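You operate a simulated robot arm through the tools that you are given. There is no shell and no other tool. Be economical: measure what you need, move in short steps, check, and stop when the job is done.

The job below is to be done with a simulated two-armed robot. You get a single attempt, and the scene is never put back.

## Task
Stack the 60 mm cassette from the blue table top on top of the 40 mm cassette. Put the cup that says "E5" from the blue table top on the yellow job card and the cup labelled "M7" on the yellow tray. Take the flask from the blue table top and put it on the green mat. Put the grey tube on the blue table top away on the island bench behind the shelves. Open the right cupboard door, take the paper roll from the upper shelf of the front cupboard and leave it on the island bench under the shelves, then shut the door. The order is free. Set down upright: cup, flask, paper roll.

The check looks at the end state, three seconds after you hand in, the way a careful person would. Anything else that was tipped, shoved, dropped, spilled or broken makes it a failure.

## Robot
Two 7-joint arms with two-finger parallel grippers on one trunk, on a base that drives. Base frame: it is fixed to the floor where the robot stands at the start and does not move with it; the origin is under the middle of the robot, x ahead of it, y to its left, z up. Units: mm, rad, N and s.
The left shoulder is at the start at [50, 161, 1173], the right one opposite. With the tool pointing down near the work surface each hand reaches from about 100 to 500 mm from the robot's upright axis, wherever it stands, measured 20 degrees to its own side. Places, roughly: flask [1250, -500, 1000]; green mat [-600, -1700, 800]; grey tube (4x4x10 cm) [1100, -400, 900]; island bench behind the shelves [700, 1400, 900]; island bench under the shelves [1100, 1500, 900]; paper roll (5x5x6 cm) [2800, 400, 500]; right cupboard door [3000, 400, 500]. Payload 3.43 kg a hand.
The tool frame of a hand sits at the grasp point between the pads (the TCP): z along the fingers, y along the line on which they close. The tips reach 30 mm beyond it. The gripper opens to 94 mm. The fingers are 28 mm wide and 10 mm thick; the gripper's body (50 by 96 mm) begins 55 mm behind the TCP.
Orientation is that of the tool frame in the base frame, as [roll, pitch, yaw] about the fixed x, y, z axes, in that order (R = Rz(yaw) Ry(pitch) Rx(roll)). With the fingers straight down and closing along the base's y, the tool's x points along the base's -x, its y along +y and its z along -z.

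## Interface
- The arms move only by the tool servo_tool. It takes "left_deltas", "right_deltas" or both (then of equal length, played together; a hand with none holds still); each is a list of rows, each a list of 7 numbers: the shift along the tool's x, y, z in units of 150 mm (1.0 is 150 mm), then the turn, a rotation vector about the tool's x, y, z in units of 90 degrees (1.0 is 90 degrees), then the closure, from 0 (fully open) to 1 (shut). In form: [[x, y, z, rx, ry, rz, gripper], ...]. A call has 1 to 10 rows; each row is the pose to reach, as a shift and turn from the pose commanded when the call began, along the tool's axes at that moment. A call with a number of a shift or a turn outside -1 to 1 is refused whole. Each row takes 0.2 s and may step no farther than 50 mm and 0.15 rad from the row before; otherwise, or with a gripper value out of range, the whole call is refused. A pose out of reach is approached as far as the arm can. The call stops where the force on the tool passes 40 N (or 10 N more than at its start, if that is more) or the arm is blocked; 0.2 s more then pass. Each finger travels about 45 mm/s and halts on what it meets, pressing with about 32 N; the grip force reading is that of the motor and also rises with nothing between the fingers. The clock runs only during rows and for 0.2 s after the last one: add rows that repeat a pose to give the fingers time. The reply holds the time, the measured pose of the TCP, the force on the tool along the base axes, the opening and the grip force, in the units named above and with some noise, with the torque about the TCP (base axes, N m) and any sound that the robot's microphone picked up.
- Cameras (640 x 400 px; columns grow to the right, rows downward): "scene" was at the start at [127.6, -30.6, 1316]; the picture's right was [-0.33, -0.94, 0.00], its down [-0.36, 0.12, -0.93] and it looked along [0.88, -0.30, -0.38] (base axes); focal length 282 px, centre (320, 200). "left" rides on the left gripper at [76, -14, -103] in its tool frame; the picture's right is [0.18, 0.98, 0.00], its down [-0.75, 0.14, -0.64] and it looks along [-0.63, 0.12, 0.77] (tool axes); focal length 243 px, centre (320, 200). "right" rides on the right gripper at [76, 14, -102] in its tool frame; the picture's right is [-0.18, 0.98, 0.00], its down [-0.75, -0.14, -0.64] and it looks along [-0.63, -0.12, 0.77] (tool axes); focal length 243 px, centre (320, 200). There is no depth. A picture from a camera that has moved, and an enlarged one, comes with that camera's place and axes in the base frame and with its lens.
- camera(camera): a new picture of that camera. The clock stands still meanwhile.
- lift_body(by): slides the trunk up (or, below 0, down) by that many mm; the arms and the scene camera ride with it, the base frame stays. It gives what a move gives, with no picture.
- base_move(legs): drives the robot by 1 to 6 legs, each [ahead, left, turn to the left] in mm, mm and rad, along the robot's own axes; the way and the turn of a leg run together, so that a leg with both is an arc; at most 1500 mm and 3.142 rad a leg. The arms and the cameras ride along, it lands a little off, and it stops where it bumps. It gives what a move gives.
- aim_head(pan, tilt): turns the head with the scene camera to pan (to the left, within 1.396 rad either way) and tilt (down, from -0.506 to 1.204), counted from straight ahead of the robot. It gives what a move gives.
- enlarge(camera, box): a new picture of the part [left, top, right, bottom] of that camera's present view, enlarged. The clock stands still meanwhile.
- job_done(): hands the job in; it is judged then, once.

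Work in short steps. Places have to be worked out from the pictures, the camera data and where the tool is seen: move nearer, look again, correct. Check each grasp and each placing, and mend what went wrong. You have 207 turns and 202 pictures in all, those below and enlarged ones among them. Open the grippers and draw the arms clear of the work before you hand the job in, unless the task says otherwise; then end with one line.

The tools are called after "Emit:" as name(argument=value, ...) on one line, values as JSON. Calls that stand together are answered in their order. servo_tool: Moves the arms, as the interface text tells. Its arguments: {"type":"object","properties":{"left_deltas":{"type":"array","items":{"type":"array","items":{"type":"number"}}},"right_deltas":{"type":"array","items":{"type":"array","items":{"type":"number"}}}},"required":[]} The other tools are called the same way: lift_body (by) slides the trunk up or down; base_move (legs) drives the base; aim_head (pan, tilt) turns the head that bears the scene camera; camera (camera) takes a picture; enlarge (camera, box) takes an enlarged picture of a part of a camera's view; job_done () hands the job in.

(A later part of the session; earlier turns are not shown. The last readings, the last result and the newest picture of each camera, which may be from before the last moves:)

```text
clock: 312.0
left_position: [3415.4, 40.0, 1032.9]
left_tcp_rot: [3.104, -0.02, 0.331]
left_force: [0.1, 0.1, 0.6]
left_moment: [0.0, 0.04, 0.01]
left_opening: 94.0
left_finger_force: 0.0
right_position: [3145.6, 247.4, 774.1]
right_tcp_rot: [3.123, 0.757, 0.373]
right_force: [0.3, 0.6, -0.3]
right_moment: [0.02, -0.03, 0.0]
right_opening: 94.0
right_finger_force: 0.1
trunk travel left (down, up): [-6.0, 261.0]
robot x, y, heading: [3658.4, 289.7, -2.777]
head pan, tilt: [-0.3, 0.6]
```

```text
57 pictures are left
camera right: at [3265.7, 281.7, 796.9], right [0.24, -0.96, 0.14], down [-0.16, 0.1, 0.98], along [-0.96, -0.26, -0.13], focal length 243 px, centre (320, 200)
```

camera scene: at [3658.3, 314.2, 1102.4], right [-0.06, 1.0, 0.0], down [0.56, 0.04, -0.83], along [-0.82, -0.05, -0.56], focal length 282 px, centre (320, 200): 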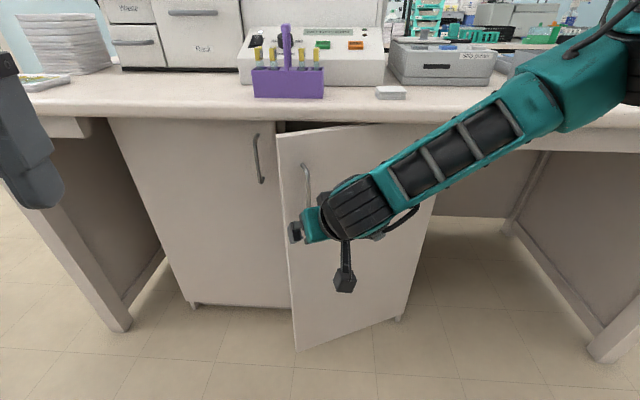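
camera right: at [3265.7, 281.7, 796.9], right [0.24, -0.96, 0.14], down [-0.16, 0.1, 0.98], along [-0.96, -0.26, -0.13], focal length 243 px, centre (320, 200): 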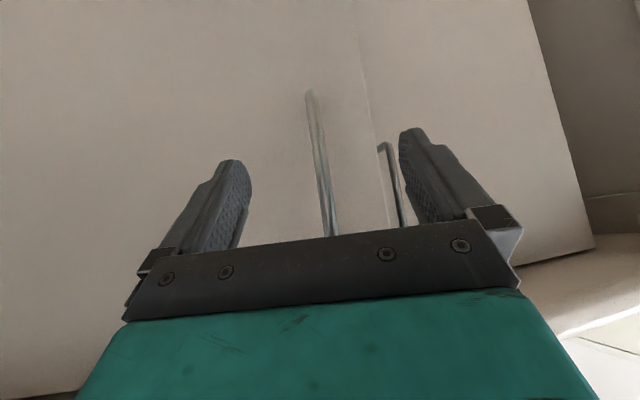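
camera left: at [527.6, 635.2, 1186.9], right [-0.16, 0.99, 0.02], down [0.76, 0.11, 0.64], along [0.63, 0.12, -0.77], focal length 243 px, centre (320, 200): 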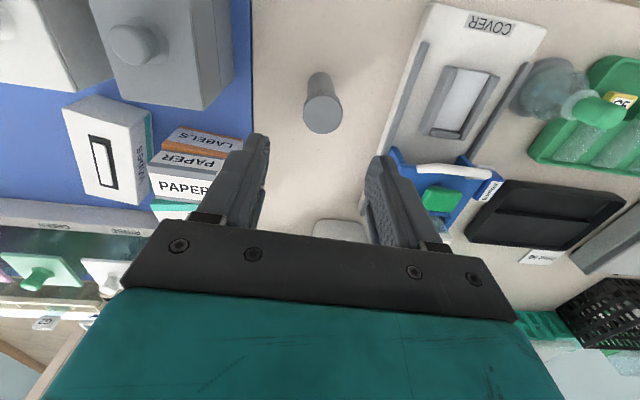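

The handle is still about 38 mm off (door slightly less open than judged). I move on 38 mm and close.

Emit:
base_move(legs=[[38, 0, 0]])

Emit:
servo_tool(right_deltas=[[0, 0, 0, 0, 0, 0, 0.3], [0, 0, 0, 0, 0, 0, 0.6], [0, 0, 0, 0, 0, 0, 0.95], [0, 0, 0, 0, 0, 0, 0.95], [0, 0, 0, 0, 0, 0, 0.95], [0, 0, 0, 0, 0, 0, 0.95]])

Emit:
camera(camera="right")

```text
clock: 312.8
left_position: [3379.1, 25.1, 1032.2]
left_tcp_rot: [3.102, -0.02, 0.331]
left_force: [0.1, 0.3, 0.3]
left_moment: [0.02, -0.02, -0.02]
left_opening: 94.0
left_finger_force: 0.1
right_position: [3110.0, 233.4, 773.3]
right_tcp_rot: [3.121, 0.758, 0.371]
right_force: [0.0, 0.0, 0.5]
right_moment: [0.01, 0.0, -0.01]
right_opening: 93.9
right_finger_force: 0.1
trunk travel left (down, up): [-6.0, 261.0]
robot x, y, heading: [3624.3, 271.8, -2.778]
head pan, tilt: [-0.3, 0.6]
```

```text
clock: 314.2
left_position: [3380.0, 25.6, 1032.0]
left_tcp_rot: [3.104, -0.02, 0.333]
left_force: [-0.3, -0.2, 0.6]
left_moment: [-0.02, 0.02, -0.04]
left_opening: 93.8
left_finger_force: 0.0
right_position: [3110.0, 233.2, 773.4]
right_tcp_rot: [3.122, 0.757, 0.372]
right_force: [0.5, -0.1, -0.6]
right_moment: [0.04, -0.02, 0.0]
right_opening: 14.5
right_finger_force: 38.0
trunk travel left (down, up): [-6.0, 261.0]
robot x, y, heading: [3621.8, 272.4, -2.782]
head pan, tilt: [-0.3, 0.6]
```

```text
56 pictures are left
camera right: at [3230.4, 268.2, 796.9], right [0.24, -0.96, 0.14], down [-0.16, 0.1, 0.98], along [-0.96, -0.26, -0.13], focal length 243 px, centre (320, 200)
```

right: 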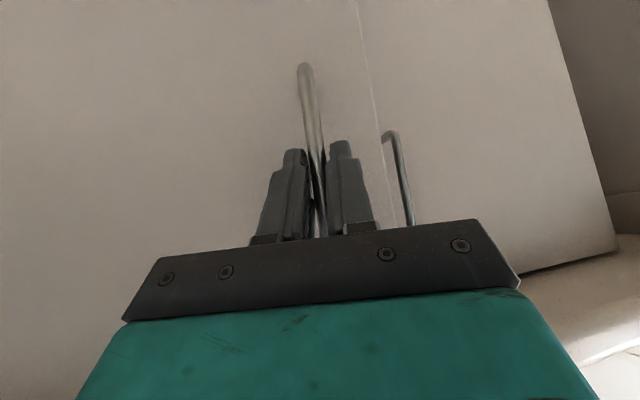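

Gripped again. I arc about the hinge once more.

Emit:
base_move(legs=[[-132, -126, 0.25], [-132, -126, 0.25]])

```text
clock: 316.9
left_position: [3594.6, 290.0, 1030.8]
left_tcp_rot: [3.105, -0.019, 0.834]
left_force: [0.0, -0.9, -0.8]
left_moment: [-0.04, 0.02, 0.05]
left_opening: 93.9
left_finger_force: 0.0
right_position: [3259.5, 342.0, 774.7]
right_tcp_rot: [3.122, 0.756, 0.879]
right_force: [17.8, -16.1, -5.7]
right_moment: [0.08, 0.19, 0.25]
right_opening: 14.0
right_finger_force: 45.0
trunk travel left (down, up): [-6.0, 261.0]
robot x, y, heading: [3689.9, 629.3, -2.276]
head pan, tilt: [-0.3, 0.6]
```

Small radial strain; I add a slight correction and continue.

Emit:
base_move(legs=[[-130, -118, 0.25], [-130, -122, 0.25]])

Emit:
camera(camera="scene")

```text
clock: 319.4
left_position: [3664.5, 624.0, 1033.5]
left_tcp_rot: [3.101, -0.018, 1.338]
left_force: [-0.4, -0.8, -0.1]
left_moment: [0.02, 0.01, 0.02]
left_opening: 93.9
left_finger_force: 0.0
right_position: [3344.0, 507.7, 774.4]
right_tcp_rot: [3.121, 0.759, 1.378]
right_force: [-25.9, 7.2, 5.2]
right_moment: [-0.11, -0.14, -0.24]
right_opening: 14.1
right_finger_force: 45.0
trunk travel left (down, up): [-6.0, 261.0]
robot x, y, heading: [3586.4, 961.7, -1.775]
head pan, tilt: [-0.3, 0.6]
```

```text
55 pictures are left
camera scene: at [3535.0, 846.6, 1102.5], right [-0.88, 0.48, 0.0], down [0.27, 0.49, -0.83], along [-0.4, -0.72, -0.56], focal length 282 px, centre (320, 200)
```

scene: 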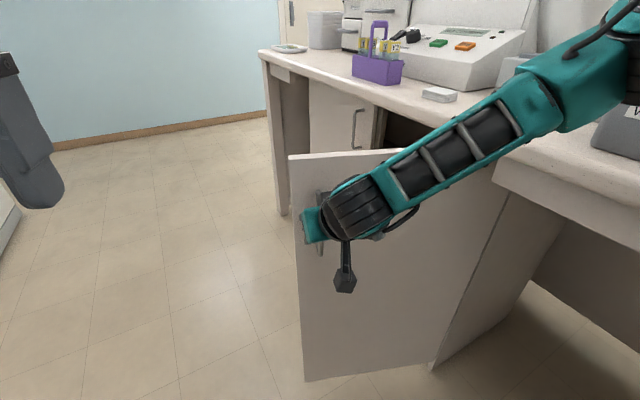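

About 77° now. One more 0.3 rad to get past 90°.

Emit:
base_move(legs=[[-80, -84, 0.15], [-80, -76, 0.15]])

Emit:
camera(camera="scene")

```text
clock: 320.7
left_position: [3646.6, 723.1, 1033.4]
left_tcp_rot: [3.104, -0.017, 1.481]
left_force: [0.2, 0.8, 0.0]
left_moment: [-0.01, 0.0, 0.03]
left_opening: 94.1
left_finger_force: 0.0
right_position: [3353.4, 564.3, 775.7]
right_tcp_rot: [3.112, 0.751, 1.537]
right_force: [0.5, -0.3, 0.8]
right_moment: [0.13, 0.05, -0.02]
right_opening: 13.7
right_finger_force: 44.8
trunk travel left (down, up): [-6.0, 261.0]
robot x, y, heading: [3516.5, 1047.7, -1.635]
head pan, tilt: [-0.3, 0.6]
stopped in leg 1: the force on the tool passed its limit (the readings are from after the stop); the commanded pose is now the measured one
```

```text
54 pictures are left
camera scene: at [3487.0, 924.0, 1102.5], right [-0.94, 0.35, 0.0], down [0.2, 0.53, -0.83], along [-0.29, -0.77, -0.56], focal length 282 px, centre (320, 200)
```

scene: 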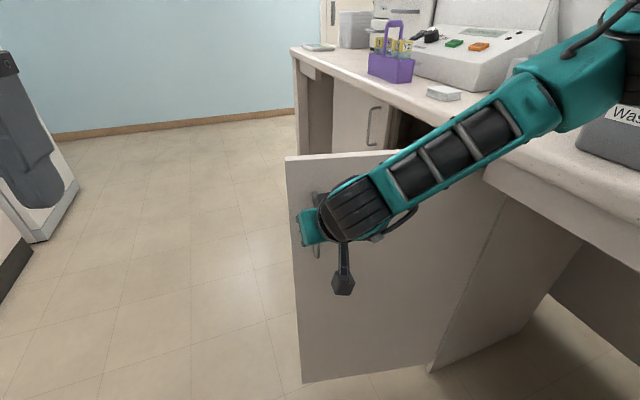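

Door is at about 87°. I release, back away and swing wide around to the front of the opening.

Emit:
servo_tool(right_deltas=[[0, 0, 0, 0, 0, 0, 0.6], [0, 0, 0, 0, 0, 0, 0.3], [0, 0, 0, 0, 0, 0, 0.1], [0, 0, 0, 0, 0, 0, 0], [0, 0, 0, 0, 0, 0, 0]])

Emit:
base_move(legs=[[-250, 30, 0], [0, 520, 0], [0, 0, -1.507], [0, 1200, 0]])

Emit:
camera(camera="scene")

```text
clock: 321.9
left_position: [3647.6, 722.4, 1031.5]
left_tcp_rot: [3.103, -0.019, 1.478]
left_force: [0.3, 0.9, 0.1]
left_moment: [-0.02, -0.01, 0.0]
left_opening: 94.2
left_finger_force: 0.0
right_position: [3354.0, 565.6, 774.2]
right_tcp_rot: [3.113, 0.751, 1.536]
right_force: [0.1, -0.8, -0.3]
right_moment: [0.0, 0.0, -0.02]
right_opening: 93.8
right_finger_force: 0.0
trunk travel left (down, up): [-6.0, 261.0]
robot x, y, heading: [3521.9, 1044.8, -1.636]
head pan, tilt: [-0.3, 0.6]
```

```text
clock: 335.5
left_position: [3857.0, -100.8, 1032.2]
left_tcp_rot: [3.102, -0.019, 0.043]
left_force: [-0.2, -0.1, 0.4]
left_moment: [0.01, 0.0, 0.03]
left_opening: 94.0
left_finger_force: 0.0
right_position: [3660.3, 167.9, 773.6]
right_tcp_rot: [3.112, 0.751, 0.101]
right_force: [0.5, -0.7, -0.1]
right_moment: [0.0, -0.02, 0.02]
right_opening: 94.1
right_finger_force: 0.1
trunk travel left (down, up): [-6.0, 261.0]
robot x, y, heading: [4160.6, 65.3, -3.07]
head pan, tilt: [-0.3, 0.6]
```

```text
53 pictures are left
camera scene: at [4035.6, 83.9, 1102.4], right [0.22, 0.97, 0.0], down [0.55, -0.13, -0.83], along [-0.8, 0.19, -0.56], focal length 282 px, centre (320, 200)
```

scene: 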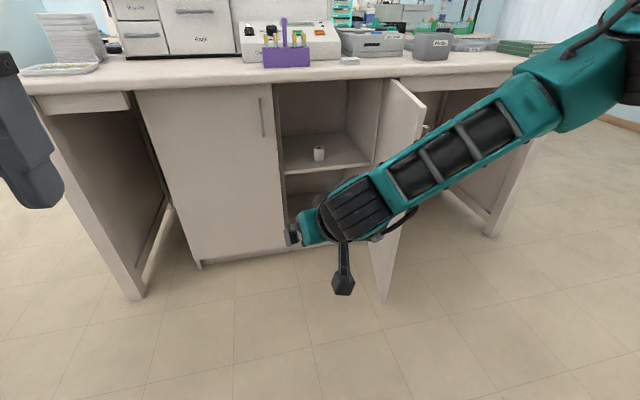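

The door is open and the paper roll is visible on the upper shelf, around (2906,352), shelf z≈518. I line up in front, keeping clear of the door.

Emit:
base_move(legs=[[0, 0, -0.072], [540, -120, 0]])

Emit:
servo_tool(right_deltas=[[0.2, 0, 0.2, 0, 0, 0, 0], [0.4, 0, 0.4, 0, 0, 0, 0], [0.6, 0, 0.6, 0, 0, 0, 0], [0.8, 0, 0.8, 0, 0, 0, 0], [0.95, 0, 0.95, 0, 0, 0, 0]])

Emit:
camera(camera="right")

Emit:
camera(camera="scene")

```text
clock: 339.2
left_position: [3303.3, 44.7, 1032.5]
left_tcp_rot: [3.102, -0.017, -0.034]
left_force: [-0.6, 0.6, -0.6]
left_moment: [0.0, -0.01, -0.02]
left_opening: 94.2
left_finger_force: 0.0
right_position: [3127.9, 328.0, 773.0]
right_tcp_rot: [3.114, 0.753, 0.022]
right_force: [0.4, -0.4, 0.4]
right_moment: [0.01, -0.01, -0.01]
right_opening: 93.8
right_finger_force: 0.1
trunk travel left (down, up): [-6.0, 261.0]
robot x, y, heading: [3623.8, 188.0, 3.135]
head pan, tilt: [-0.3, 0.6]
```

```text
clock: 340.4
left_position: [3302.6, 44.5, 1032.5]
left_tcp_rot: [3.102, -0.017, -0.031]
left_force: [-1.1, 0.1, 0.2]
left_moment: [0.0, -0.01, 0.0]
left_opening: 93.9
left_finger_force: 0.0
right_position: [3156.6, 393.9, 689.8]
right_tcp_rot: [3.112, 0.753, 0.021]
right_force: [0.8, -0.3, 1.1]
right_moment: [0.01, 0.02, 0.04]
right_opening: 94.0
right_finger_force: 0.0
right hand out of reach, approached as far as the arm can: row 1, 2, 3, 4, 5
trunk travel left (down, up): [-6.0, 261.0]
robot x, y, heading: [3621.6, 188.6, 3.135]
head pan, tilt: [-0.3, 0.6]
```

```text
52 pictures are left
camera right: at [3282.0, 386.1, 714.3], right [-0.09, -0.98, 0.15], down [-0.12, 0.16, 0.98], along [-0.99, 0.07, -0.13], focal length 243 px, centre (320, 200)
```

right: 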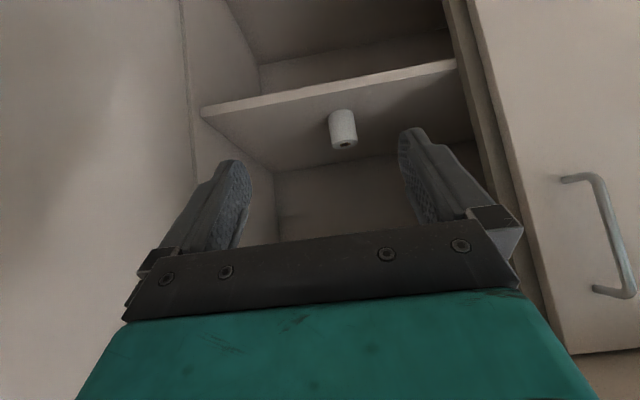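

```text
51 pictures are left
camera scene: at [3495.1, 215.0, 1102.4], right [0.3, 0.95, 0.0], down [0.54, -0.17, -0.83], along [-0.79, 0.25, -0.56], focal length 282 px, centre (320, 200)
```

scene: 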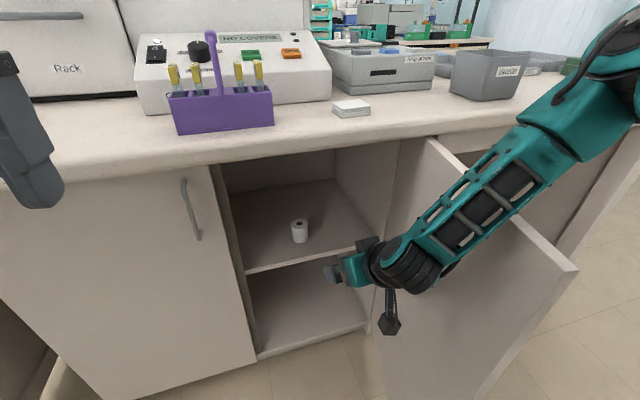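

The roll is at about (2846,354), standing on the shelf at z≈500. The arm bends more freely when stretched, so I extend the hand forward first.

Emit:
servo_tool(right_deltas=[[-0.15, 0.05, 0.14, 0, 0, 0, 0], [-0.3, 0.1, 0.28, 0, 0, 0, 0], [-0.45, 0.15, 0.42, 0, 0, 0, 0], [-0.6, 0.2, 0.56, 0, 0, 0, 0], [-0.75, 0.25, 0.7, 0, 0, 0, 0], [-0.9, 0.27, 0.84, 0, 0, 0, 0]])

Emit:
camera(camera="scene")

```text
clock: 341.8
left_position: [3302.8, 44.9, 1032.6]
left_tcp_rot: [3.102, -0.016, -0.033]
left_force: [0.7, -0.2, -1.0]
left_moment: [0.01, -0.02, 0.01]
left_opening: 94.0
left_finger_force: 0.0
right_position: [3030.5, 395.7, 754.3]
right_tcp_rot: [3.111, 0.751, 0.023]
right_force: [-0.1, -0.3, 0.2]
right_moment: [0.01, -0.01, 0.01]
right_opening: 94.1
right_finger_force: 0.1
right hand out of reach, approached as far as the arm can: row 1, 2, 3, 4, 5, 6
trunk travel left (down, up): [-6.0, 261.0]
robot x, y, heading: [3621.6, 187.5, 3.137]
head pan, tilt: [-0.3, 0.6]
```

```text
50 pictures are left
camera scene: at [3495.1, 215.0, 1102.4], right [0.3, 0.95, 0.0], down [0.54, -0.17, -0.83], along [-0.79, 0.25, -0.56], focal length 282 px, centre (320, 200)
```

scene: 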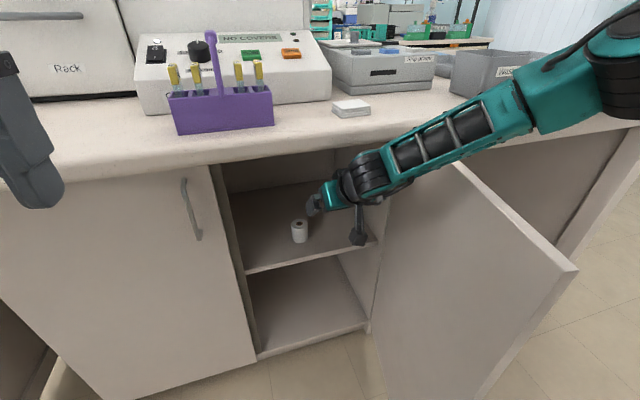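

This elbow-out posture limits how low the hand can point forward. I'll back off, turn the robot right by 0.5 and turn the hand left, so the forearm lines up better with the hand.

Emit:
base_move(legs=[[-170, 0, 0], [0, 120, 0], [0, 0, -0.5]])

Emit:
servo_tool(right_deltas=[[0, 0, 0, -0.05, 0, -0.055, 0], [0, 0, 0, -0.1, 0, -0.11, 0], [0, 0, 0, -0.15, 0, -0.165, 0], [0, 0, 0, -0.2, 0, -0.22, 0], [0, 0, 0, -0.26, 0, -0.279, 0]])

Emit:
servo_tool(right_deltas=[[0.15, 0, 0.16, 0, 0, 0, 0], [0.3, 0, 0.32, 0, 0, 0, 0], [0.45, 0, 0.48, 0, 0, 0, 0], [0.6, 0, 0.64, 0, 0, 0, 0], [0.75, 0, 0.8, 0, 0, 0, 0], [0.9, 0, 0.96, 0, 0, 0, 0]])

Emit:
camera(camera="scene")

```text
clock: 345.5
left_position: [3442.7, 91.7, 1033.1]
left_tcp_rot: [3.103, -0.017, -0.532]
left_force: [0.2, 0.4, 0.0]
left_moment: [-0.01, 0.02, -0.01]
left_opening: 93.8
left_finger_force: 0.1
right_position: [3368.2, 529.6, 753.2]
right_tcp_rot: [3.11, 0.752, -0.476]
right_force: [0.2, -0.2, -0.7]
right_moment: [0.0, 0.03, -0.02]
right_opening: 94.1
right_finger_force: 0.1
trunk travel left (down, up): [-6.0, 261.0]
robot x, y, heading: [3786.6, 64.8, 2.635]
head pan, tilt: [-0.3, 0.6]
```

```text
clock: 346.7
left_position: [3441.2, 92.7, 1033.0]
left_tcp_rot: [3.103, -0.017, -0.532]
left_force: [-0.2, 0.4, 0.1]
left_moment: [-0.01, 0.01, 0.02]
left_opening: 94.0
left_finger_force: 0.0
right_position: [3371.6, 526.5, 753.4]
right_tcp_rot: [3.13, 0.764, 0.071]
right_force: [0.0, -0.2, 0.1]
right_moment: [0.02, 0.01, -0.03]
right_opening: 94.1
right_finger_force: 0.0
right hand out of reach, approached as far as the arm can: row 5
trunk travel left (down, up): [-6.0, 261.0]
robot x, y, heading: [3786.6, 67.8, 2.639]
head pan, tilt: [-0.3, 0.6]
```

```text
clock: 348.1
left_position: [3441.3, 91.6, 1033.2]
left_tcp_rot: [3.103, -0.018, -0.531]
left_force: [-0.1, -0.4, -0.1]
left_moment: [0.02, 0.01, 0.01]
left_opening: 94.1
left_finger_force: 0.1
right_position: [3393.1, 528.5, 715.4]
right_tcp_rot: [3.129, 0.762, 0.07]
right_force: [0.9, 0.8, -0.7]
right_moment: [-0.01, 0.01, 0.0]
right_opening: 94.0
right_finger_force: 0.0
right hand out of reach, approached as far as the arm can: row 1, 2, 3, 4, 5, 6
trunk travel left (down, up): [-6.0, 261.0]
robot x, y, heading: [3789.3, 68.6, 2.638]
head pan, tilt: [-0.3, 0.6]
```

```text
49 pictures are left
camera scene: at [3691.6, 150.0, 1102.4], right [0.72, 0.69, 0.0], down [0.39, -0.41, -0.83], along [-0.57, 0.59, -0.56], focal length 282 px, centre (320, 200)
```

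scene: 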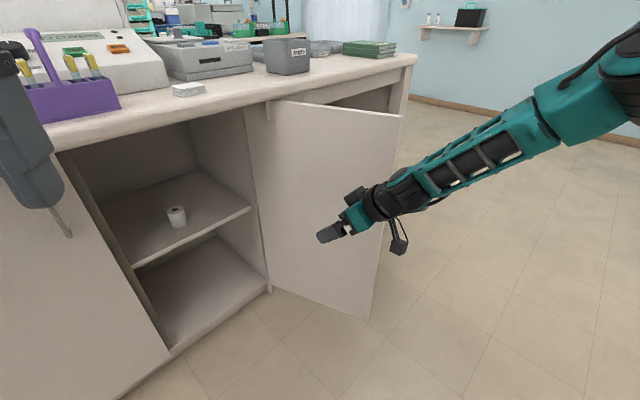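

The right arm's posture is what limits it, so I'll use the left arm. I back off and restore the right hand to a raised, downward pose out of the way.

Emit:
base_move(legs=[[-200, 0, 0]])

Emit:
servo_tool(right_deltas=[[-0.14, 0, -0.14, 0, 0.07, 0, 0], [-0.28, 0, -0.28, 0, 0.14, 0, 0], [-0.42, 0, -0.42, 0, 0.21, 0, 0], [-0.56, 0, -0.58, 0, 0.28, 0, 0], [-0.7, 0, -0.75, 0, 0.35, 0, 0], [-0.8, 0, -0.9, 0, 0.42, 0, 0], [-0.8, 0, -1.0, 0, 0.487, 0, 0]])

Emit:
servo_tool(right_deltas=[[0.2, 0, -0.1, 0, 0, 0, 0], [0.5, 0, -0.2, 0, 0, 0, 0], [0.8, 0, -0.3, 0, 0, 0, 0], [1.0, 0, -0.4, 0, 0, 0, 0]])

```text
clock: 349.7
left_position: [3613.4, -1.8, 1032.6]
left_tcp_rot: [3.105, -0.021, -0.534]
left_force: [-0.9, 0.1, 0.3]
left_moment: [0.0, 0.02, -0.04]
left_opening: 93.9
left_finger_force: 0.0
right_position: [3564.7, 435.3, 715.4]
right_tcp_rot: [3.129, 0.759, 0.071]
right_force: [0.2, 0.0, -0.2]
right_moment: [0.0, 0.03, 0.01]
right_opening: 93.9
right_finger_force: 0.1
trunk travel left (down, up): [-6.0, 261.0]
robot x, y, heading: [3957.0, -24.9, 2.636]
head pan, tilt: [-0.3, 0.6]
```

```text
clock: 351.3
left_position: [3612.5, -1.7, 1033.6]
left_tcp_rot: [3.104, -0.019, -0.534]
left_force: [0.1, 0.3, -0.1]
left_moment: [0.01, -0.01, -0.02]
left_opening: 94.1
left_finger_force: 0.1
right_position: [3596.2, 402.8, 907.0]
right_tcp_rot: [3.137, -0.005, 0.073]
right_force: [0.1, -0.1, -0.6]
right_moment: [-0.01, -0.03, 0.01]
right_opening: 93.9
right_finger_force: 0.0
right hand out of reach, approached as far as the arm can: row 1, 4, 5, 6, 7
trunk travel left (down, up): [-6.0, 261.0]
robot x, y, heading: [3959.9, -26.9, 2.635]
head pan, tilt: [-0.3, 0.6]
```

```text
clock: 352.3
left_position: [3612.9, -1.9, 1033.0]
left_tcp_rot: [3.103, -0.016, -0.535]
left_force: [0.8, 0.1, -0.7]
left_moment: [-0.01, 0.0, 0.0]
left_opening: 94.0
left_finger_force: 0.0
right_position: [3747.1, 415.5, 965.6]
right_tcp_rot: [3.133, -0.006, 0.079]
right_force: [1.2, 0.1, 0.3]
right_moment: [0.04, -0.03, 0.02]
right_opening: 94.0
right_finger_force: 0.1
trunk travel left (down, up): [-6.0, 261.0]
robot x, y, heading: [3960.5, -29.1, 2.637]
head pan, tilt: [-0.3, 0.6]
```

Now the left arm: I tuck the right hand a bit more and tilt the left hand forward while extending and lowering it, well in front of the cupboard.

Emit:
servo_tool(right_deltas=[[0.1, 0, -0.1, 0, 0, 0, 0], [0.2, 0, -0.2, 0, 0, 0, 0], [0.3, 0, -0.3, 0, 0, 0, 0], [0.4, 0, -0.4, 0, 0, 0, 0], [0.4, 0, -0.5, 0, 0, 0, 0], [0.4, 0, -0.6, 0, 0, 0, 0], [0.4, 0, -0.6, 0, 0, 0, 0], [0.4, 0, -0.6, 0, 0, 0, 0]], left_deltas=[[-0.11, -0.07, 0.11, 0, -0.06, 0, 0], [-0.22, -0.15, 0.22, 0, -0.12, 0, 0], [-0.33, -0.22, 0.33, 0, -0.18, 0, 0], [-0.45, -0.3, 0.45, 0, -0.24, 0, 0], [-0.56, -0.37, 0.56, 0, -0.3, 0, 0], [-0.68, -0.45, 0.68, 0, -0.36, 0, 0], [-0.79, -0.52, 0.79, 0, -0.42, 0, 0], [-0.9, -0.6, 0.9, 0, -0.48, 0, 0]])

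Emit:
servo_tool(left_deltas=[[0.05, -0.05, 0.15, 0, 0, 0, 0], [0.1, -0.1, 0.3, 0, 0, 0, 0], [0.15, -0.15, 0.45, 0, 0, 0, 0], [0.2, -0.2, 0.6, 0, 0, 0, 0], [0.25, -0.25, 0.75, 0, 0, 0, 0], [0.3, -0.27, 0.9, 0, 0, 0, 0]])

Emit:
camera(camera="scene")

```text
clock: 354.1
left_position: [3542.3, 137.3, 891.7]
left_tcp_rot: [3.089, 0.737, -0.57]
left_force: [0.4, -0.3, -0.2]
left_moment: [0.0, 0.0, -0.01]
left_opening: 93.9
left_finger_force: 0.0
right_position: [3804.2, 420.5, 1054.4]
right_tcp_rot: [3.133, -0.006, 0.077]
right_force: [-0.6, -0.4, 0.2]
right_moment: [0.01, 0.03, 0.03]
right_opening: 93.9
right_finger_force: 0.1
trunk travel left (down, up): [-6.0, 261.0]
robot x, y, heading: [3961.8, -28.7, 2.635]
head pan, tilt: [-0.3, 0.6]
```

```text
clock: 355.5
left_position: [3513.0, 199.2, 759.9]
left_tcp_rot: [3.093, 0.735, -0.568]
left_force: [0.0, 0.1, -0.1]
left_moment: [0.0, 0.0, -0.02]
left_opening: 94.2
left_finger_force: 0.0
right_position: [3805.0, 421.3, 1055.0]
right_tcp_rot: [3.132, -0.006, 0.075]
right_force: [-1.4, -0.5, -0.5]
right_moment: [0.0, 0.0, -0.02]
right_opening: 94.0
right_finger_force: 0.1
trunk travel left (down, up): [-6.0, 261.0]
robot x, y, heading: [3958.7, -28.9, 2.642]
head pan, tilt: [-0.3, 0.6]
```

```text
48 pictures are left
camera scene: at [3863.6, 55.3, 1102.4], right [0.72, 0.69, 0.0], down [0.39, -0.41, -0.83], along [-0.57, 0.59, -0.56], focal length 282 px, centre (320, 200)
```

scene: 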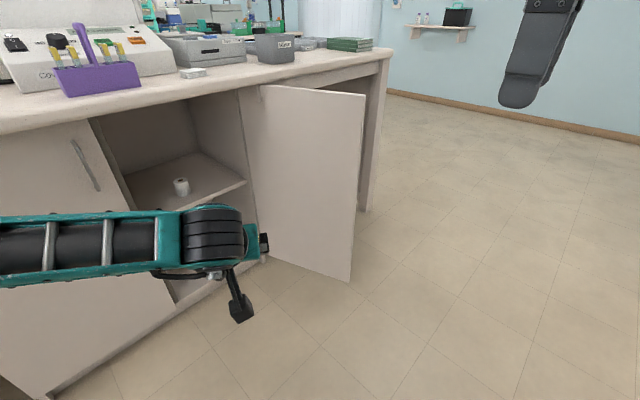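

No limits so far. I lower the left hand another 200 mm.

Emit:
servo_tool(left_deltas=[[0.18, 0, 0.2, 0, 0, 0, 0], [0.36, 0, 0.4, 0, 0, 0, 0], [0.54, 0, 0.6, 0, 0, 0, 0], [0.72, 0, 0.8, 0, 0, 0, 0], [0.895, 0, 0.99, 0, 0, 0, 0]])

Emit:
camera(camera="left")

```text
clock: 356.7
left_position: [3507.8, 193.0, 559.4]
left_tcp_rot: [3.088, 0.734, -0.57]
left_force: [1.0, 0.0, 0.3]
left_moment: [0.0, -0.01, 0.0]
left_opening: 94.2
left_finger_force: 0.1
right_position: [3803.9, 421.0, 1055.0]
right_tcp_rot: [3.134, -0.004, 0.077]
right_force: [-0.4, 0.5, -0.9]
right_moment: [0.01, -0.04, 0.04]
right_opening: 93.8
right_finger_force: 0.1
trunk travel left (down, up): [-6.0, 261.0]
robot x, y, heading: [3962.3, -26.7, 2.637]
head pan, tilt: [-0.3, 0.6]
```

```text
47 pictures are left
camera left: at [3623.0, 143.7, 584.5], right [-0.39, -0.92, -0.09], down [-0.16, -0.02, 0.99], along [-0.91, 0.39, -0.14], focal length 243 px, centre (320, 200)
```

left: 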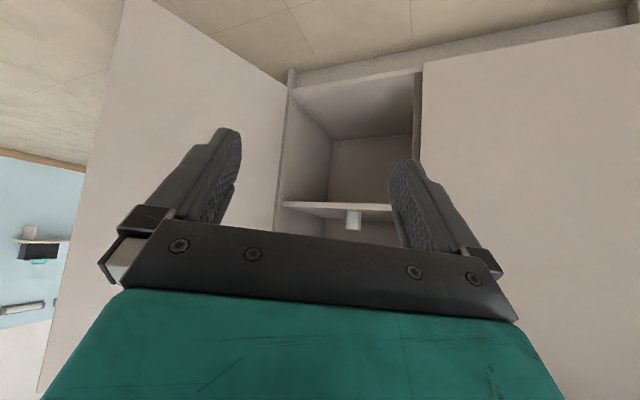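

Left arm works at this height. For clearance I turn the robot square to the cupboard while keeping the hand pointing right-inward, and shift the hand to the right.

Emit:
base_move(legs=[[0, 0, 0.5]])

Emit:
servo_tool(left_deltas=[[0, 0, 0, 0.053, 0, 0.059, 0], [0, 0, 0, 0.107, 0, 0.118, 0], [0, 0, 0, 0.16, 0, 0.177, 0], [0, 0, 0, 0.213, 0, 0.236, 0]])

Emit:
servo_tool(left_deltas=[[-0.1, -0.21, 0.09, 0, 0, 0, 0], [-0.2, -0.42, 0.18, 0, 0, 0, 0], [-0.3, -0.63, 0.27, 0, 0, 0, 0], [-0.4, -0.84, 0.36, 0, 0, 0, 0]])

Emit:
camera(camera="scene")

```text
clock: 358.5
left_position: [3457.1, -50.5, 560.6]
left_tcp_rot: [3.091, 0.734, -0.07]
left_force: [0.0, 0.5, -0.2]
left_moment: [-0.01, -0.02, 0.01]
left_opening: 93.9
left_finger_force: 0.0
right_position: [3608.7, 292.2, 1055.9]
right_tcp_rot: [3.133, -0.005, 0.575]
right_force: [0.6, -0.3, -0.1]
right_moment: [-0.01, 0.0, 0.0]
right_opening: 93.9
right_finger_force: 0.1
trunk travel left (down, up): [-6.0, 261.0]
robot x, y, heading: [3958.3, -27.6, 3.132]
head pan, tilt: [-0.3, 0.6]
```

```text
clock: 359.5
left_position: [3455.9, -50.0, 559.3]
left_tcp_rot: [3.096, 0.716, -0.569]
left_force: [0.2, -0.3, 0.2]
left_moment: [0.03, 0.02, -0.01]
left_opening: 94.1
left_finger_force: 0.0
right_position: [3608.9, 291.8, 1054.6]
right_tcp_rot: [3.132, -0.004, 0.577]
right_force: [0.0, -0.2, 0.1]
right_moment: [0.0, -0.01, 0.0]
right_opening: 94.0
right_finger_force: 0.0
trunk travel left (down, up): [-6.0, 261.0]
robot x, y, heading: [3960.1, -27.7, 3.132]
head pan, tilt: [-0.3, 0.6]
```

```text
clock: 360.5
left_position: [3453.1, 99.1, 552.8]
left_tcp_rot: [3.096, 0.717, -0.565]
left_force: [-0.8, -0.6, 0.7]
left_moment: [0.01, -0.01, 0.02]
left_opening: 93.7
left_finger_force: 0.0
right_position: [3608.8, 293.3, 1055.2]
right_tcp_rot: [3.133, -0.005, 0.575]
right_force: [-0.1, 0.2, -0.3]
right_moment: [-0.01, -0.03, 0.02]
right_opening: 94.0
right_finger_force: 0.1
trunk travel left (down, up): [-6.0, 261.0]
robot x, y, heading: [3959.2, -31.8, 3.138]
head pan, tilt: [-0.3, 0.6]
```

```text
46 pictures are left
camera scene: at [3835.7, -0.7, 1102.4], right [0.3, 0.95, 0.0], down [0.54, -0.17, -0.83], along [-0.79, 0.25, -0.56], focal length 282 px, centre (320, 200)
```

scene: 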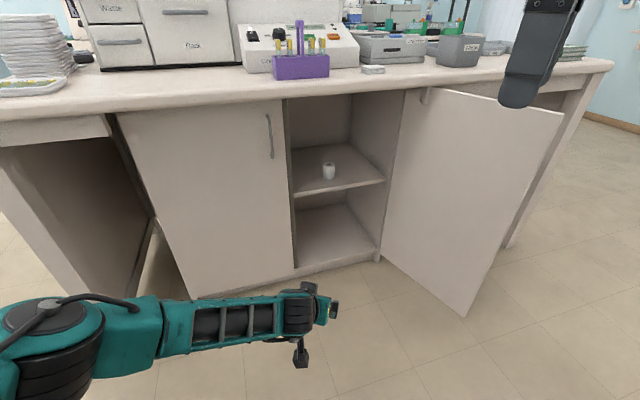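

All fine. I extend the left hand a bit and then drive to a pre-grasp point just outside the opening.

Emit:
servo_tool(left_deltas=[[-0.1, 0.09, 0.1, 0, 0, 0, 0], [-0.2, 0.19, 0.2, 0, 0, 0, 0], [-0.3, 0.286, 0.335, 0, 0, 0, 0]])

Emit:
base_move(legs=[[400, -175, 0]])

Emit:
camera(camera="left")

Emit:
camera(camera="scene")

```text
clock: 361.3
left_position: [3372.3, 96.9, 548.7]
left_tcp_rot: [3.097, 0.718, -0.565]
left_force: [0.0, -0.3, -0.3]
left_moment: [0.02, -0.01, -0.03]
left_opening: 94.1
left_finger_force: 0.1
right_position: [3609.2, 293.3, 1054.8]
right_tcp_rot: [3.133, -0.005, 0.577]
right_force: [0.8, -0.3, -0.8]
right_moment: [-0.02, 0.0, 0.0]
right_opening: 94.1
right_finger_force: 0.0
trunk travel left (down, up): [-6.0, 261.0]
robot x, y, heading: [3957.5, -29.6, 3.135]
head pan, tilt: [-0.3, 0.6]
```

```text
clock: 364.0
left_position: [2972.4, 270.6, 547.8]
left_tcp_rot: [3.096, 0.718, -0.563]
left_force: [-0.8, -0.4, 0.4]
left_moment: [0.01, 0.0, -0.01]
left_opening: 94.0
left_finger_force: 0.0
right_position: [3209.8, 470.4, 1055.8]
right_tcp_rot: [3.132, -0.005, 0.577]
right_force: [0.2, 0.1, 0.2]
right_moment: [-0.02, 0.02, -0.03]
right_opening: 93.9
right_finger_force: 0.0
trunk travel left (down, up): [-6.0, 261.0]
robot x, y, heading: [3561.0, 153.5, 3.134]
head pan, tilt: [-0.3, 0.6]
```

```text
45 pictures are left
camera left: at [3087.6, 223.5, 575.6], right [-0.38, -0.92, -0.09], down [-0.18, -0.02, 0.98], along [-0.91, 0.39, -0.16], focal length 243 px, centre (320, 200)
```

left: 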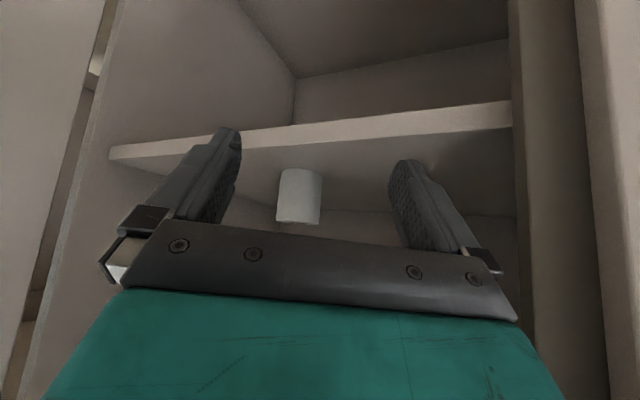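

```text
44 pictures are left
camera scene: at [3435.8, 177.1, 1102.4], right [0.3, 0.95, 0.0], down [0.54, -0.17, -0.83], along [-0.79, 0.25, -0.57], focal length 282 px, centre (320, 200)
```

scene: 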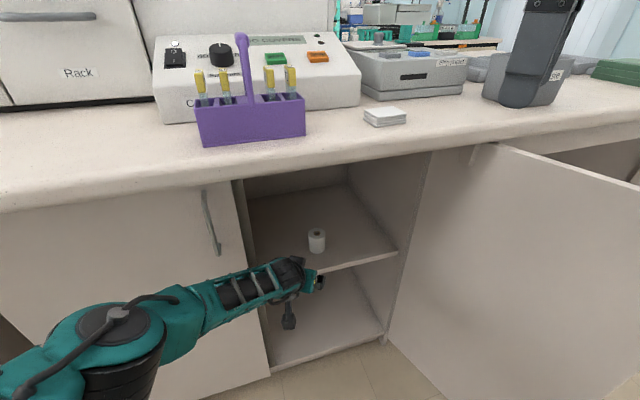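

Roll is dead ahead of the fingers, ~149 mm. I drive in 143 mm along the hand's direction.

Emit:
base_move(legs=[[80, -51, 0]])

Emit:
camera(camera="left")

```text
clock: 365.1
left_position: [2891.7, 323.2, 548.2]
left_tcp_rot: [3.096, 0.718, -0.564]
left_force: [0.0, -0.3, -0.6]
left_moment: [-0.01, -0.01, -0.01]
left_opening: 93.7
left_finger_force: 0.1
right_position: [3129.0, 520.3, 1055.3]
right_tcp_rot: [3.132, -0.005, 0.577]
right_force: [-0.1, -0.1, 0.2]
right_moment: [0.0, 0.02, -0.01]
right_opening: 94.3
right_finger_force: 0.1
trunk travel left (down, up): [-6.0, 261.0]
robot x, y, heading: [3479.0, 205.1, 3.142]
head pan, tilt: [-0.3, 0.6]
```

```text
43 pictures are left
camera left: at [3007.4, 274.2, 575.6], right [-0.38, -0.92, -0.09], down [-0.18, -0.02, 0.98], along [-0.91, 0.39, -0.16], focal length 243 px, centre (320, 200)
```

left: 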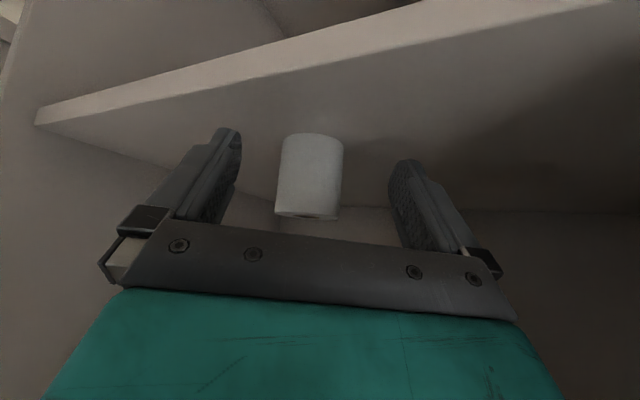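

Good. The last 45 mm, then close gently.

Emit:
base_move(legs=[[39, -26, 0]])

Emit:
servo_tool(left_deltas=[[0, 0, 0, 0, 0, 0, 0.2], [0, 0, 0, 0, 0, 0, 0.4], [0, 0, 0, 0, 0, 0, 0.6], [0, 0, 0, 0, 0, 0, 0.6], [0, 0, 0, 0, 0, 0, 0.6], [0, 0, 0, 0, 0, 0, 0.6]])

Emit:
camera(camera="left")

```text
clock: 366.0
left_position: [2850.9, 349.3, 547.0]
left_tcp_rot: [3.095, 0.718, -0.562]
left_force: [0.1, 0.1, -0.1]
left_moment: [-0.01, 0.02, 0.02]
left_opening: 94.1
left_finger_force: 0.1
right_position: [3088.5, 545.4, 1055.9]
right_tcp_rot: [3.132, -0.005, 0.578]
right_force: [-0.2, -0.7, 0.5]
right_moment: [0.05, 0.02, 0.0]
right_opening: 94.0
right_finger_force: 0.1
trunk travel left (down, up): [-6.0, 261.0]
robot x, y, heading: [3442.2, 226.3, 3.139]
head pan, tilt: [-0.3, 0.6]
```

```text
clock: 367.4
left_position: [2852.7, 349.4, 548.3]
left_tcp_rot: [3.097, 0.717, -0.56]
left_force: [-0.9, 0.0, 0.9]
left_moment: [0.06, 0.01, 0.01]
left_opening: 51.6
left_finger_force: 31.7
right_position: [3088.2, 547.3, 1055.7]
right_tcp_rot: [3.132, -0.004, 0.579]
right_force: [-0.2, -0.4, -0.4]
right_moment: [0.05, -0.01, 0.01]
right_opening: 94.2
right_finger_force: 0.1
trunk travel left (down, up): [-6.0, 261.0]
robot x, y, heading: [3438.1, 226.3, 3.138]
head pan, tilt: [-0.3, 0.6]
```

```text
42 pictures are left
camera left: at [2967.7, 300.0, 575.8], right [-0.38, -0.92, -0.09], down [-0.18, -0.02, 0.98], along [-0.91, 0.39, -0.16], focal length 243 px, centre (320, 200)
```

left: 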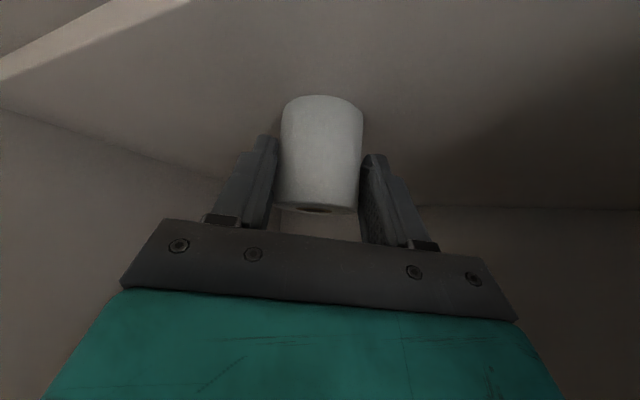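

Roll gripped. I raise 25 mm and reverse out along the same line.

Emit:
lift_body(by=25)

Emit:
base_move(legs=[[-121, 78, 0], [-400, 150, 0]])

Emit:
camera(camera="scene")

Emit:
camera(camera="left")

```text
clock: 368.1
left_position: [2852.4, 348.8, 571.2]
left_tcp_rot: [3.096, 0.716, -0.562]
left_force: [-0.3, -0.6, -1.1]
left_moment: [0.03, -0.02, -0.03]
left_opening: 51.5
left_finger_force: 31.9
right_position: [3088.6, 545.5, 1080.8]
right_tcp_rot: [3.132, -0.005, 0.576]
right_force: [-0.1, -0.5, -0.4]
right_moment: [-0.02, -0.03, 0.03]
right_opening: 93.8
right_finger_force: 0.0
trunk travel left (down, up): [-31.0, 236.0]
robot x, y, heading: [3444.7, 230.7, 3.134]
head pan, tilt: [-0.3, 0.6]
```

```text
clock: 371.7
left_position: [3371.3, 120.6, 571.7]
left_tcp_rot: [3.096, 0.718, -0.564]
left_force: [0.4, -0.2, -1.1]
left_moment: [0.01, -0.02, -0.01]
left_opening: 51.3
left_finger_force: 32.3
right_position: [3607.8, 318.6, 1079.3]
right_tcp_rot: [3.132, -0.006, 0.579]
right_force: [-0.4, -0.2, 0.0]
right_moment: [0.01, 0.0, -0.01]
right_opening: 94.3
right_finger_force: 0.1
trunk travel left (down, up): [-31.0, 236.0]
robot x, y, heading: [3960.6, 2.6, 3.133]
head pan, tilt: [-0.3, 0.6]
```

```text
41 pictures are left
camera scene: at [3835.1, 25.5, 1127.4], right [0.3, 0.95, 0.0], down [0.54, -0.17, -0.83], along [-0.79, 0.25, -0.56], focal length 282 px, centre (320, 200)
```

scene: 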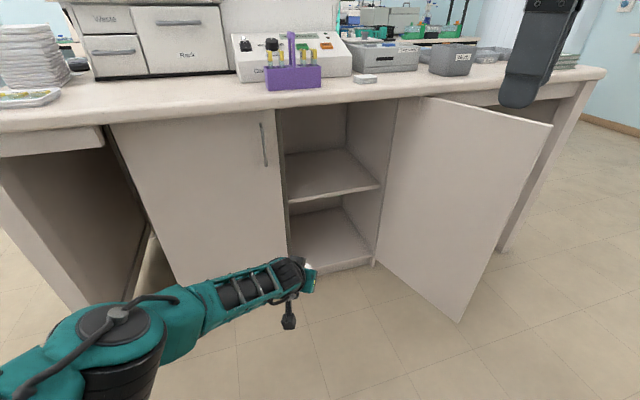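

```text
40 pictures are left
camera left: at [3486.9, 72.0, 600.7], right [-0.38, -0.92, -0.09], down [-0.18, -0.02, 0.98], along [-0.91, 0.39, -0.16], focal length 243 px, centre (320, 200)
```

left: 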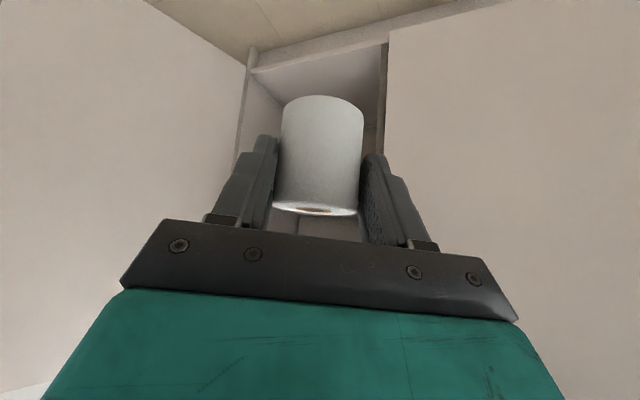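

Roll is out and held upright. Before closing the door I raise and retract the left hand with the roll, keeping its tilt.

Emit:
servo_tool(left_deltas=[[-0.03, 0.1, -0.2, 0, 0, 0, 0.6], [-0.06, 0.2, -0.4, 0, 0, 0, 0.6], [-0.09, 0.3, -0.6, 0, 0, 0, 0.6], [-0.12, 0.4, -0.8, 0, 0, 0, 0.6], [-0.147, 0.5, -0.98, 0, 0, 0, 0.6]])

Emit:
servo_tool(left_deltas=[[-0.03, 0.05, -0.2, 0, 0, 0, 0.6], [-0.06, 0.1, -0.4, 0, 0, 0, 0.6], [-0.09, 0.15, -0.6, 0, 0, 0, 0.6], [-0.12, 0.2, -0.8, 0, 0, 0, 0.6], [-0.147, 0.25, -0.98, 0, 0, 0, 0.6]])

Emit:
servo_tool(left_deltas=[[0.15, 0.0, -0.2, 0, 0, 0, 0.6], [0.3, 0.0, -0.4, 0, 0, 0, 0.6], [0.4, 0.0, -0.6, 0, 0, 0, 0.6], [0.5, 0.0, -0.75, 0, 0, 0, 0.6]])

Emit:
camera(camera="left")

```text
clock: 372.9
left_position: [3403.5, 20.1, 700.7]
left_tcp_rot: [3.097, 0.717, -0.564]
left_force: [-0.5, 0.0, -0.9]
left_moment: [0.0, -0.02, 0.03]
left_opening: 51.6
left_finger_force: 32.0
right_position: [3607.9, 318.3, 1080.8]
right_tcp_rot: [3.133, -0.006, 0.578]
right_force: [-0.7, 1.3, -0.4]
right_moment: [-0.01, -0.05, -0.01]
right_opening: 94.1
right_finger_force: 0.1
trunk travel left (down, up): [-31.0, 236.0]
robot x, y, heading: [3959.1, -2.4, 3.141]
head pan, tilt: [-0.3, 0.6]
```

```text
clock: 374.1
left_position: [3456.8, -49.6, 825.8]
left_tcp_rot: [3.097, 0.717, -0.565]
left_force: [0.2, -0.6, -1.7]
left_moment: [0.02, -0.04, -0.01]
left_opening: 50.9
left_finger_force: 31.9
right_position: [3608.0, 318.6, 1080.6]
right_tcp_rot: [3.133, -0.006, 0.579]
right_force: [-0.5, 0.3, 0.1]
right_moment: [-0.01, 0.0, 0.0]
right_opening: 94.4
right_finger_force: 0.1
trunk travel left (down, up): [-31.0, 236.0]
robot x, y, heading: [3961.9, -0.9, 3.135]
head pan, tilt: [-0.3, 0.6]
```

```text
clock: 375.1
left_position: [3570.0, -114.7, 861.6]
left_tcp_rot: [3.096, 0.717, -0.564]
left_force: [0.6, 0.2, -0.9]
left_moment: [-0.01, -0.03, 0.0]
left_opening: 51.0
left_finger_force: 32.4
right_position: [3608.0, 319.2, 1081.7]
right_tcp_rot: [3.133, -0.004, 0.577]
right_force: [-0.2, 0.2, 0.2]
right_moment: [0.0, -0.01, 0.0]
right_opening: 93.9
right_finger_force: 0.1
trunk travel left (down, up): [-31.0, 236.0]
robot x, y, heading: [3962.2, -1.1, 3.134]
head pan, tilt: [-0.3, 0.6]
```

```text
39 pictures are left
camera left: at [3685.3, -163.7, 890.7], right [-0.38, -0.92, -0.09], down [-0.18, -0.02, 0.98], along [-0.91, 0.39, -0.16], focal length 243 px, centre (320, 200)
```

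left: 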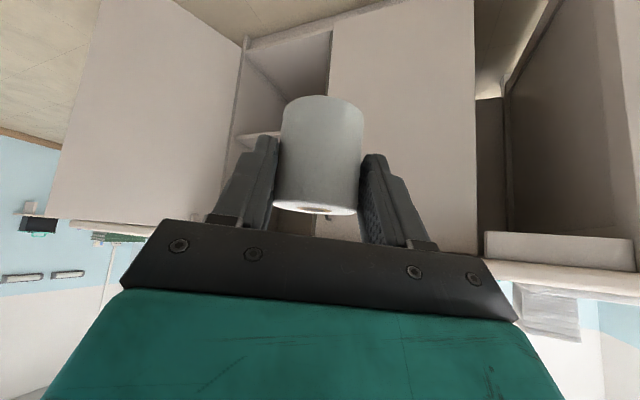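

Left hand is out of the way. I square the right hand's yaw, close it, then tilt and lower it for pushing the door.

Emit:
servo_tool(right_deltas=[[0, 0, 0, 0, 0, 0.09, 0.5], [0, 0, 0, 0, 0, 0.18, 1], [0, 0, 0, 0, 0, 0.27, 1], [0, 0, 0, 0, 0, 0.363, 1], [0, 0, 0, 0, 0, 0.363, 1]])

Emit:
servo_tool(right_deltas=[[-0.12, 0.07, 0.1, 0, -0.06, 0, 1], [-0.24, 0.15, 0.2, 0, -0.12, 0, 1], [-0.36, 0.22, 0.3, 0, -0.18, 0, 1], [-0.48, 0.3, 0.4, 0, -0.24, 0, 1], [-0.6, 0.37, 0.5, 0, -0.3, 0, 1], [-0.72, 0.45, 0.6, 0, -0.36, 0, 1], [-0.84, 0.5, 0.75, 0, -0.42, 0, 1], [-0.95, 0.55, 0.9, 0, -0.49, 0, 1]])

```text
clock: 376.3
left_position: [3569.5, -115.1, 861.9]
left_tcp_rot: [3.097, 0.716, -0.564]
left_force: [-0.7, 0.0, -0.4]
left_moment: [0.0, 0.01, 0.02]
left_opening: 51.0
left_finger_force: 31.6
right_position: [3608.6, 319.0, 1081.0]
right_tcp_rot: [3.136, -0.008, 0.005]
right_force: [-0.5, -0.7, -0.1]
right_moment: [-0.03, -0.02, -0.01]
right_opening: 0.1
right_finger_force: 9.5
trunk travel left (down, up): [-31.0, 236.0]
robot x, y, heading: [3960.2, -3.7, 3.141]
head pan, tilt: [-0.3, 0.6]
```

```text
clock: 378.1
left_position: [3569.0, -115.4, 863.4]
left_tcp_rot: [3.096, 0.717, -0.564]
left_force: [-0.3, -0.5, -1.4]
left_moment: [-0.01, 0.0, -0.01]
left_opening: 50.3
left_finger_force: 32.1
right_position: [3464.5, 233.8, 946.5]
right_tcp_rot: [3.133, 0.764, 0.003]
right_force: [-0.2, -0.1, 0.1]
right_moment: [-0.01, -0.06, 0.01]
right_opening: 0.0
right_finger_force: 32.5
trunk travel left (down, up): [-31.0, 236.0]
robot x, y, heading: [3957.5, -3.2, 3.141]
head pan, tilt: [-0.3, 0.6]
```

No limits. I lower the right hand to door height.

Emit:
servo_tool(right_deltas=[[0.2, 0, 0.2, 0, 0, 0, 1], [0.4, 0, 0.41, 0, 0, 0, 1], [0.6, 0, 0.62, 0, 0, 0, 1], [0.784, 0, 0.818, 0, 0, 0, 1]])

```text
clock: 379.1
left_position: [3568.7, -113.4, 864.1]
left_tcp_rot: [3.095, 0.716, -0.564]
left_force: [0.6, -1.0, 0.2]
left_moment: [-0.04, 0.02, 0.01]
left_opening: 50.7
left_finger_force: 32.4
right_position: [3467.1, 231.8, 774.6]
right_tcp_rot: [3.135, 0.763, 0.003]
right_force: [-0.1, 0.0, 0.7]
right_moment: [0.01, -0.01, 0.01]
right_opening: 0.1
right_finger_force: 32.3
trunk travel left (down, up): [-31.0, 236.0]
robot x, y, heading: [3960.4, 1.1, 3.139]
head pan, tilt: [-0.3, 0.6]
```

The door has swung to roughly 110° open. I tuck the left hand a bit more, then go round behind the door with the right hand to push it shut.

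Emit:
servo_tool(left_deltas=[[0.05, 0, -0.2, 0, 0, 0, 0.6], [0.1, 0, -0.4, 0, 0, 0, 0.6], [0.14, 0, -0.65, 0, 0, 0, 0.6]])

Emit:
base_move(legs=[[-80, 0, 0], [0, -760, 0]])

Emit:
camera(camera="scene")

```text
clock: 379.9
left_position: [3591.3, -152.5, 943.5]
left_tcp_rot: [3.097, 0.714, -0.563]
left_force: [-0.6, -0.1, -1.5]
left_moment: [0.0, -0.01, -0.01]
left_opening: 50.4
left_finger_force: 32.3
left hand out of reach, approached as far as the arm can: row 1, 2, 3
right_position: [3467.4, 231.4, 774.4]
right_tcp_rot: [3.138, 0.759, 0.004]
right_force: [0.4, -0.4, 0.6]
right_moment: [0.01, -0.01, 0.01]
right_opening: 0.0
right_finger_force: 32.6
trunk travel left (down, up): [-31.0, 236.0]
robot x, y, heading: [3958.9, -0.1, 3.137]
head pan, tilt: [-0.3, 0.6]
```

```text
clock: 384.6
left_position: [3675.0, 597.8, 943.8]
left_tcp_rot: [3.097, 0.716, -0.565]
left_force: [0.2, 0.3, -0.7]
left_moment: [-0.02, -0.06, -0.04]
left_opening: 49.9
left_finger_force: 31.9
right_position: [3552.7, 982.4, 774.4]
right_tcp_rot: [3.135, 0.761, 0.001]
right_force: [0.4, 0.0, 0.3]
right_moment: [0.0, -0.03, 0.01]
right_opening: 0.0
right_finger_force: 31.7
trunk travel left (down, up): [-31.0, 236.0]
robot x, y, heading: [4045.2, 743.0, 3.136]
head pan, tilt: [-0.3, 0.6]
```

```text
38 pictures are left
camera scene: at [3918.9, 775.2, 1127.4], right [0.3, 0.95, 0.0], down [0.54, -0.17, -0.83], along [-0.79, 0.25, -0.56], focal length 282 px, centre (320, 200)
```

scene: 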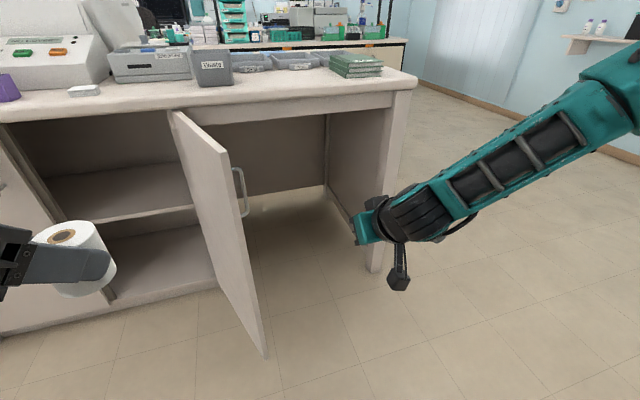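

Roll upright in hand; door edge at y≈746. I go ahead so the right hand is behind the door, then sweep left.

Emit:
base_move(legs=[[295, 0, 0], [0, 400, 0]])

Emit:
camera(camera="scene")

```text
clock: 388.8
left_position: [3365.3, 196.4, 942.5]
left_tcp_rot: [3.098, 0.715, -0.559]
left_force: [0.6, 0.3, 0.0]
left_moment: [-0.01, 0.01, -0.01]
left_opening: 49.4
left_finger_force: 32.2
right_position: [3240.7, 580.6, 775.1]
right_tcp_rot: [3.136, 0.762, 0.007]
right_force: [-0.1, 0.0, -0.2]
right_moment: [0.0, -0.03, 0.0]
right_opening: 0.3
right_finger_force: 31.9
trunk travel left (down, up): [-31.0, 236.0]
robot x, y, heading: [3733.7, 346.5, 3.137]
head pan, tilt: [-0.3, 0.6]
```

```text
37 pictures are left
camera scene: at [3607.9, 374.9, 1127.4], right [0.3, 0.95, 0.0], down [0.54, -0.17, -0.83], along [-0.79, 0.25, -0.56], focal length 282 px, centre (320, 200)
```

scene: 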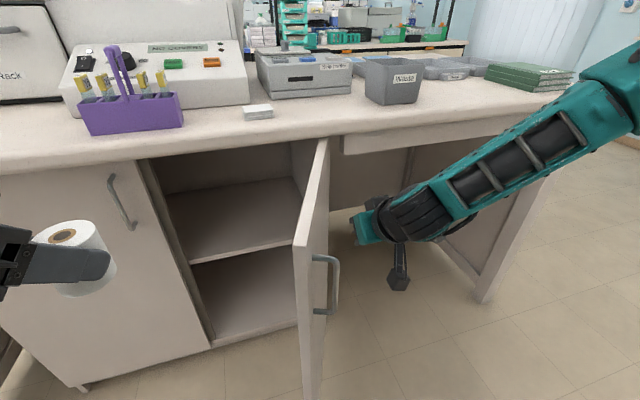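

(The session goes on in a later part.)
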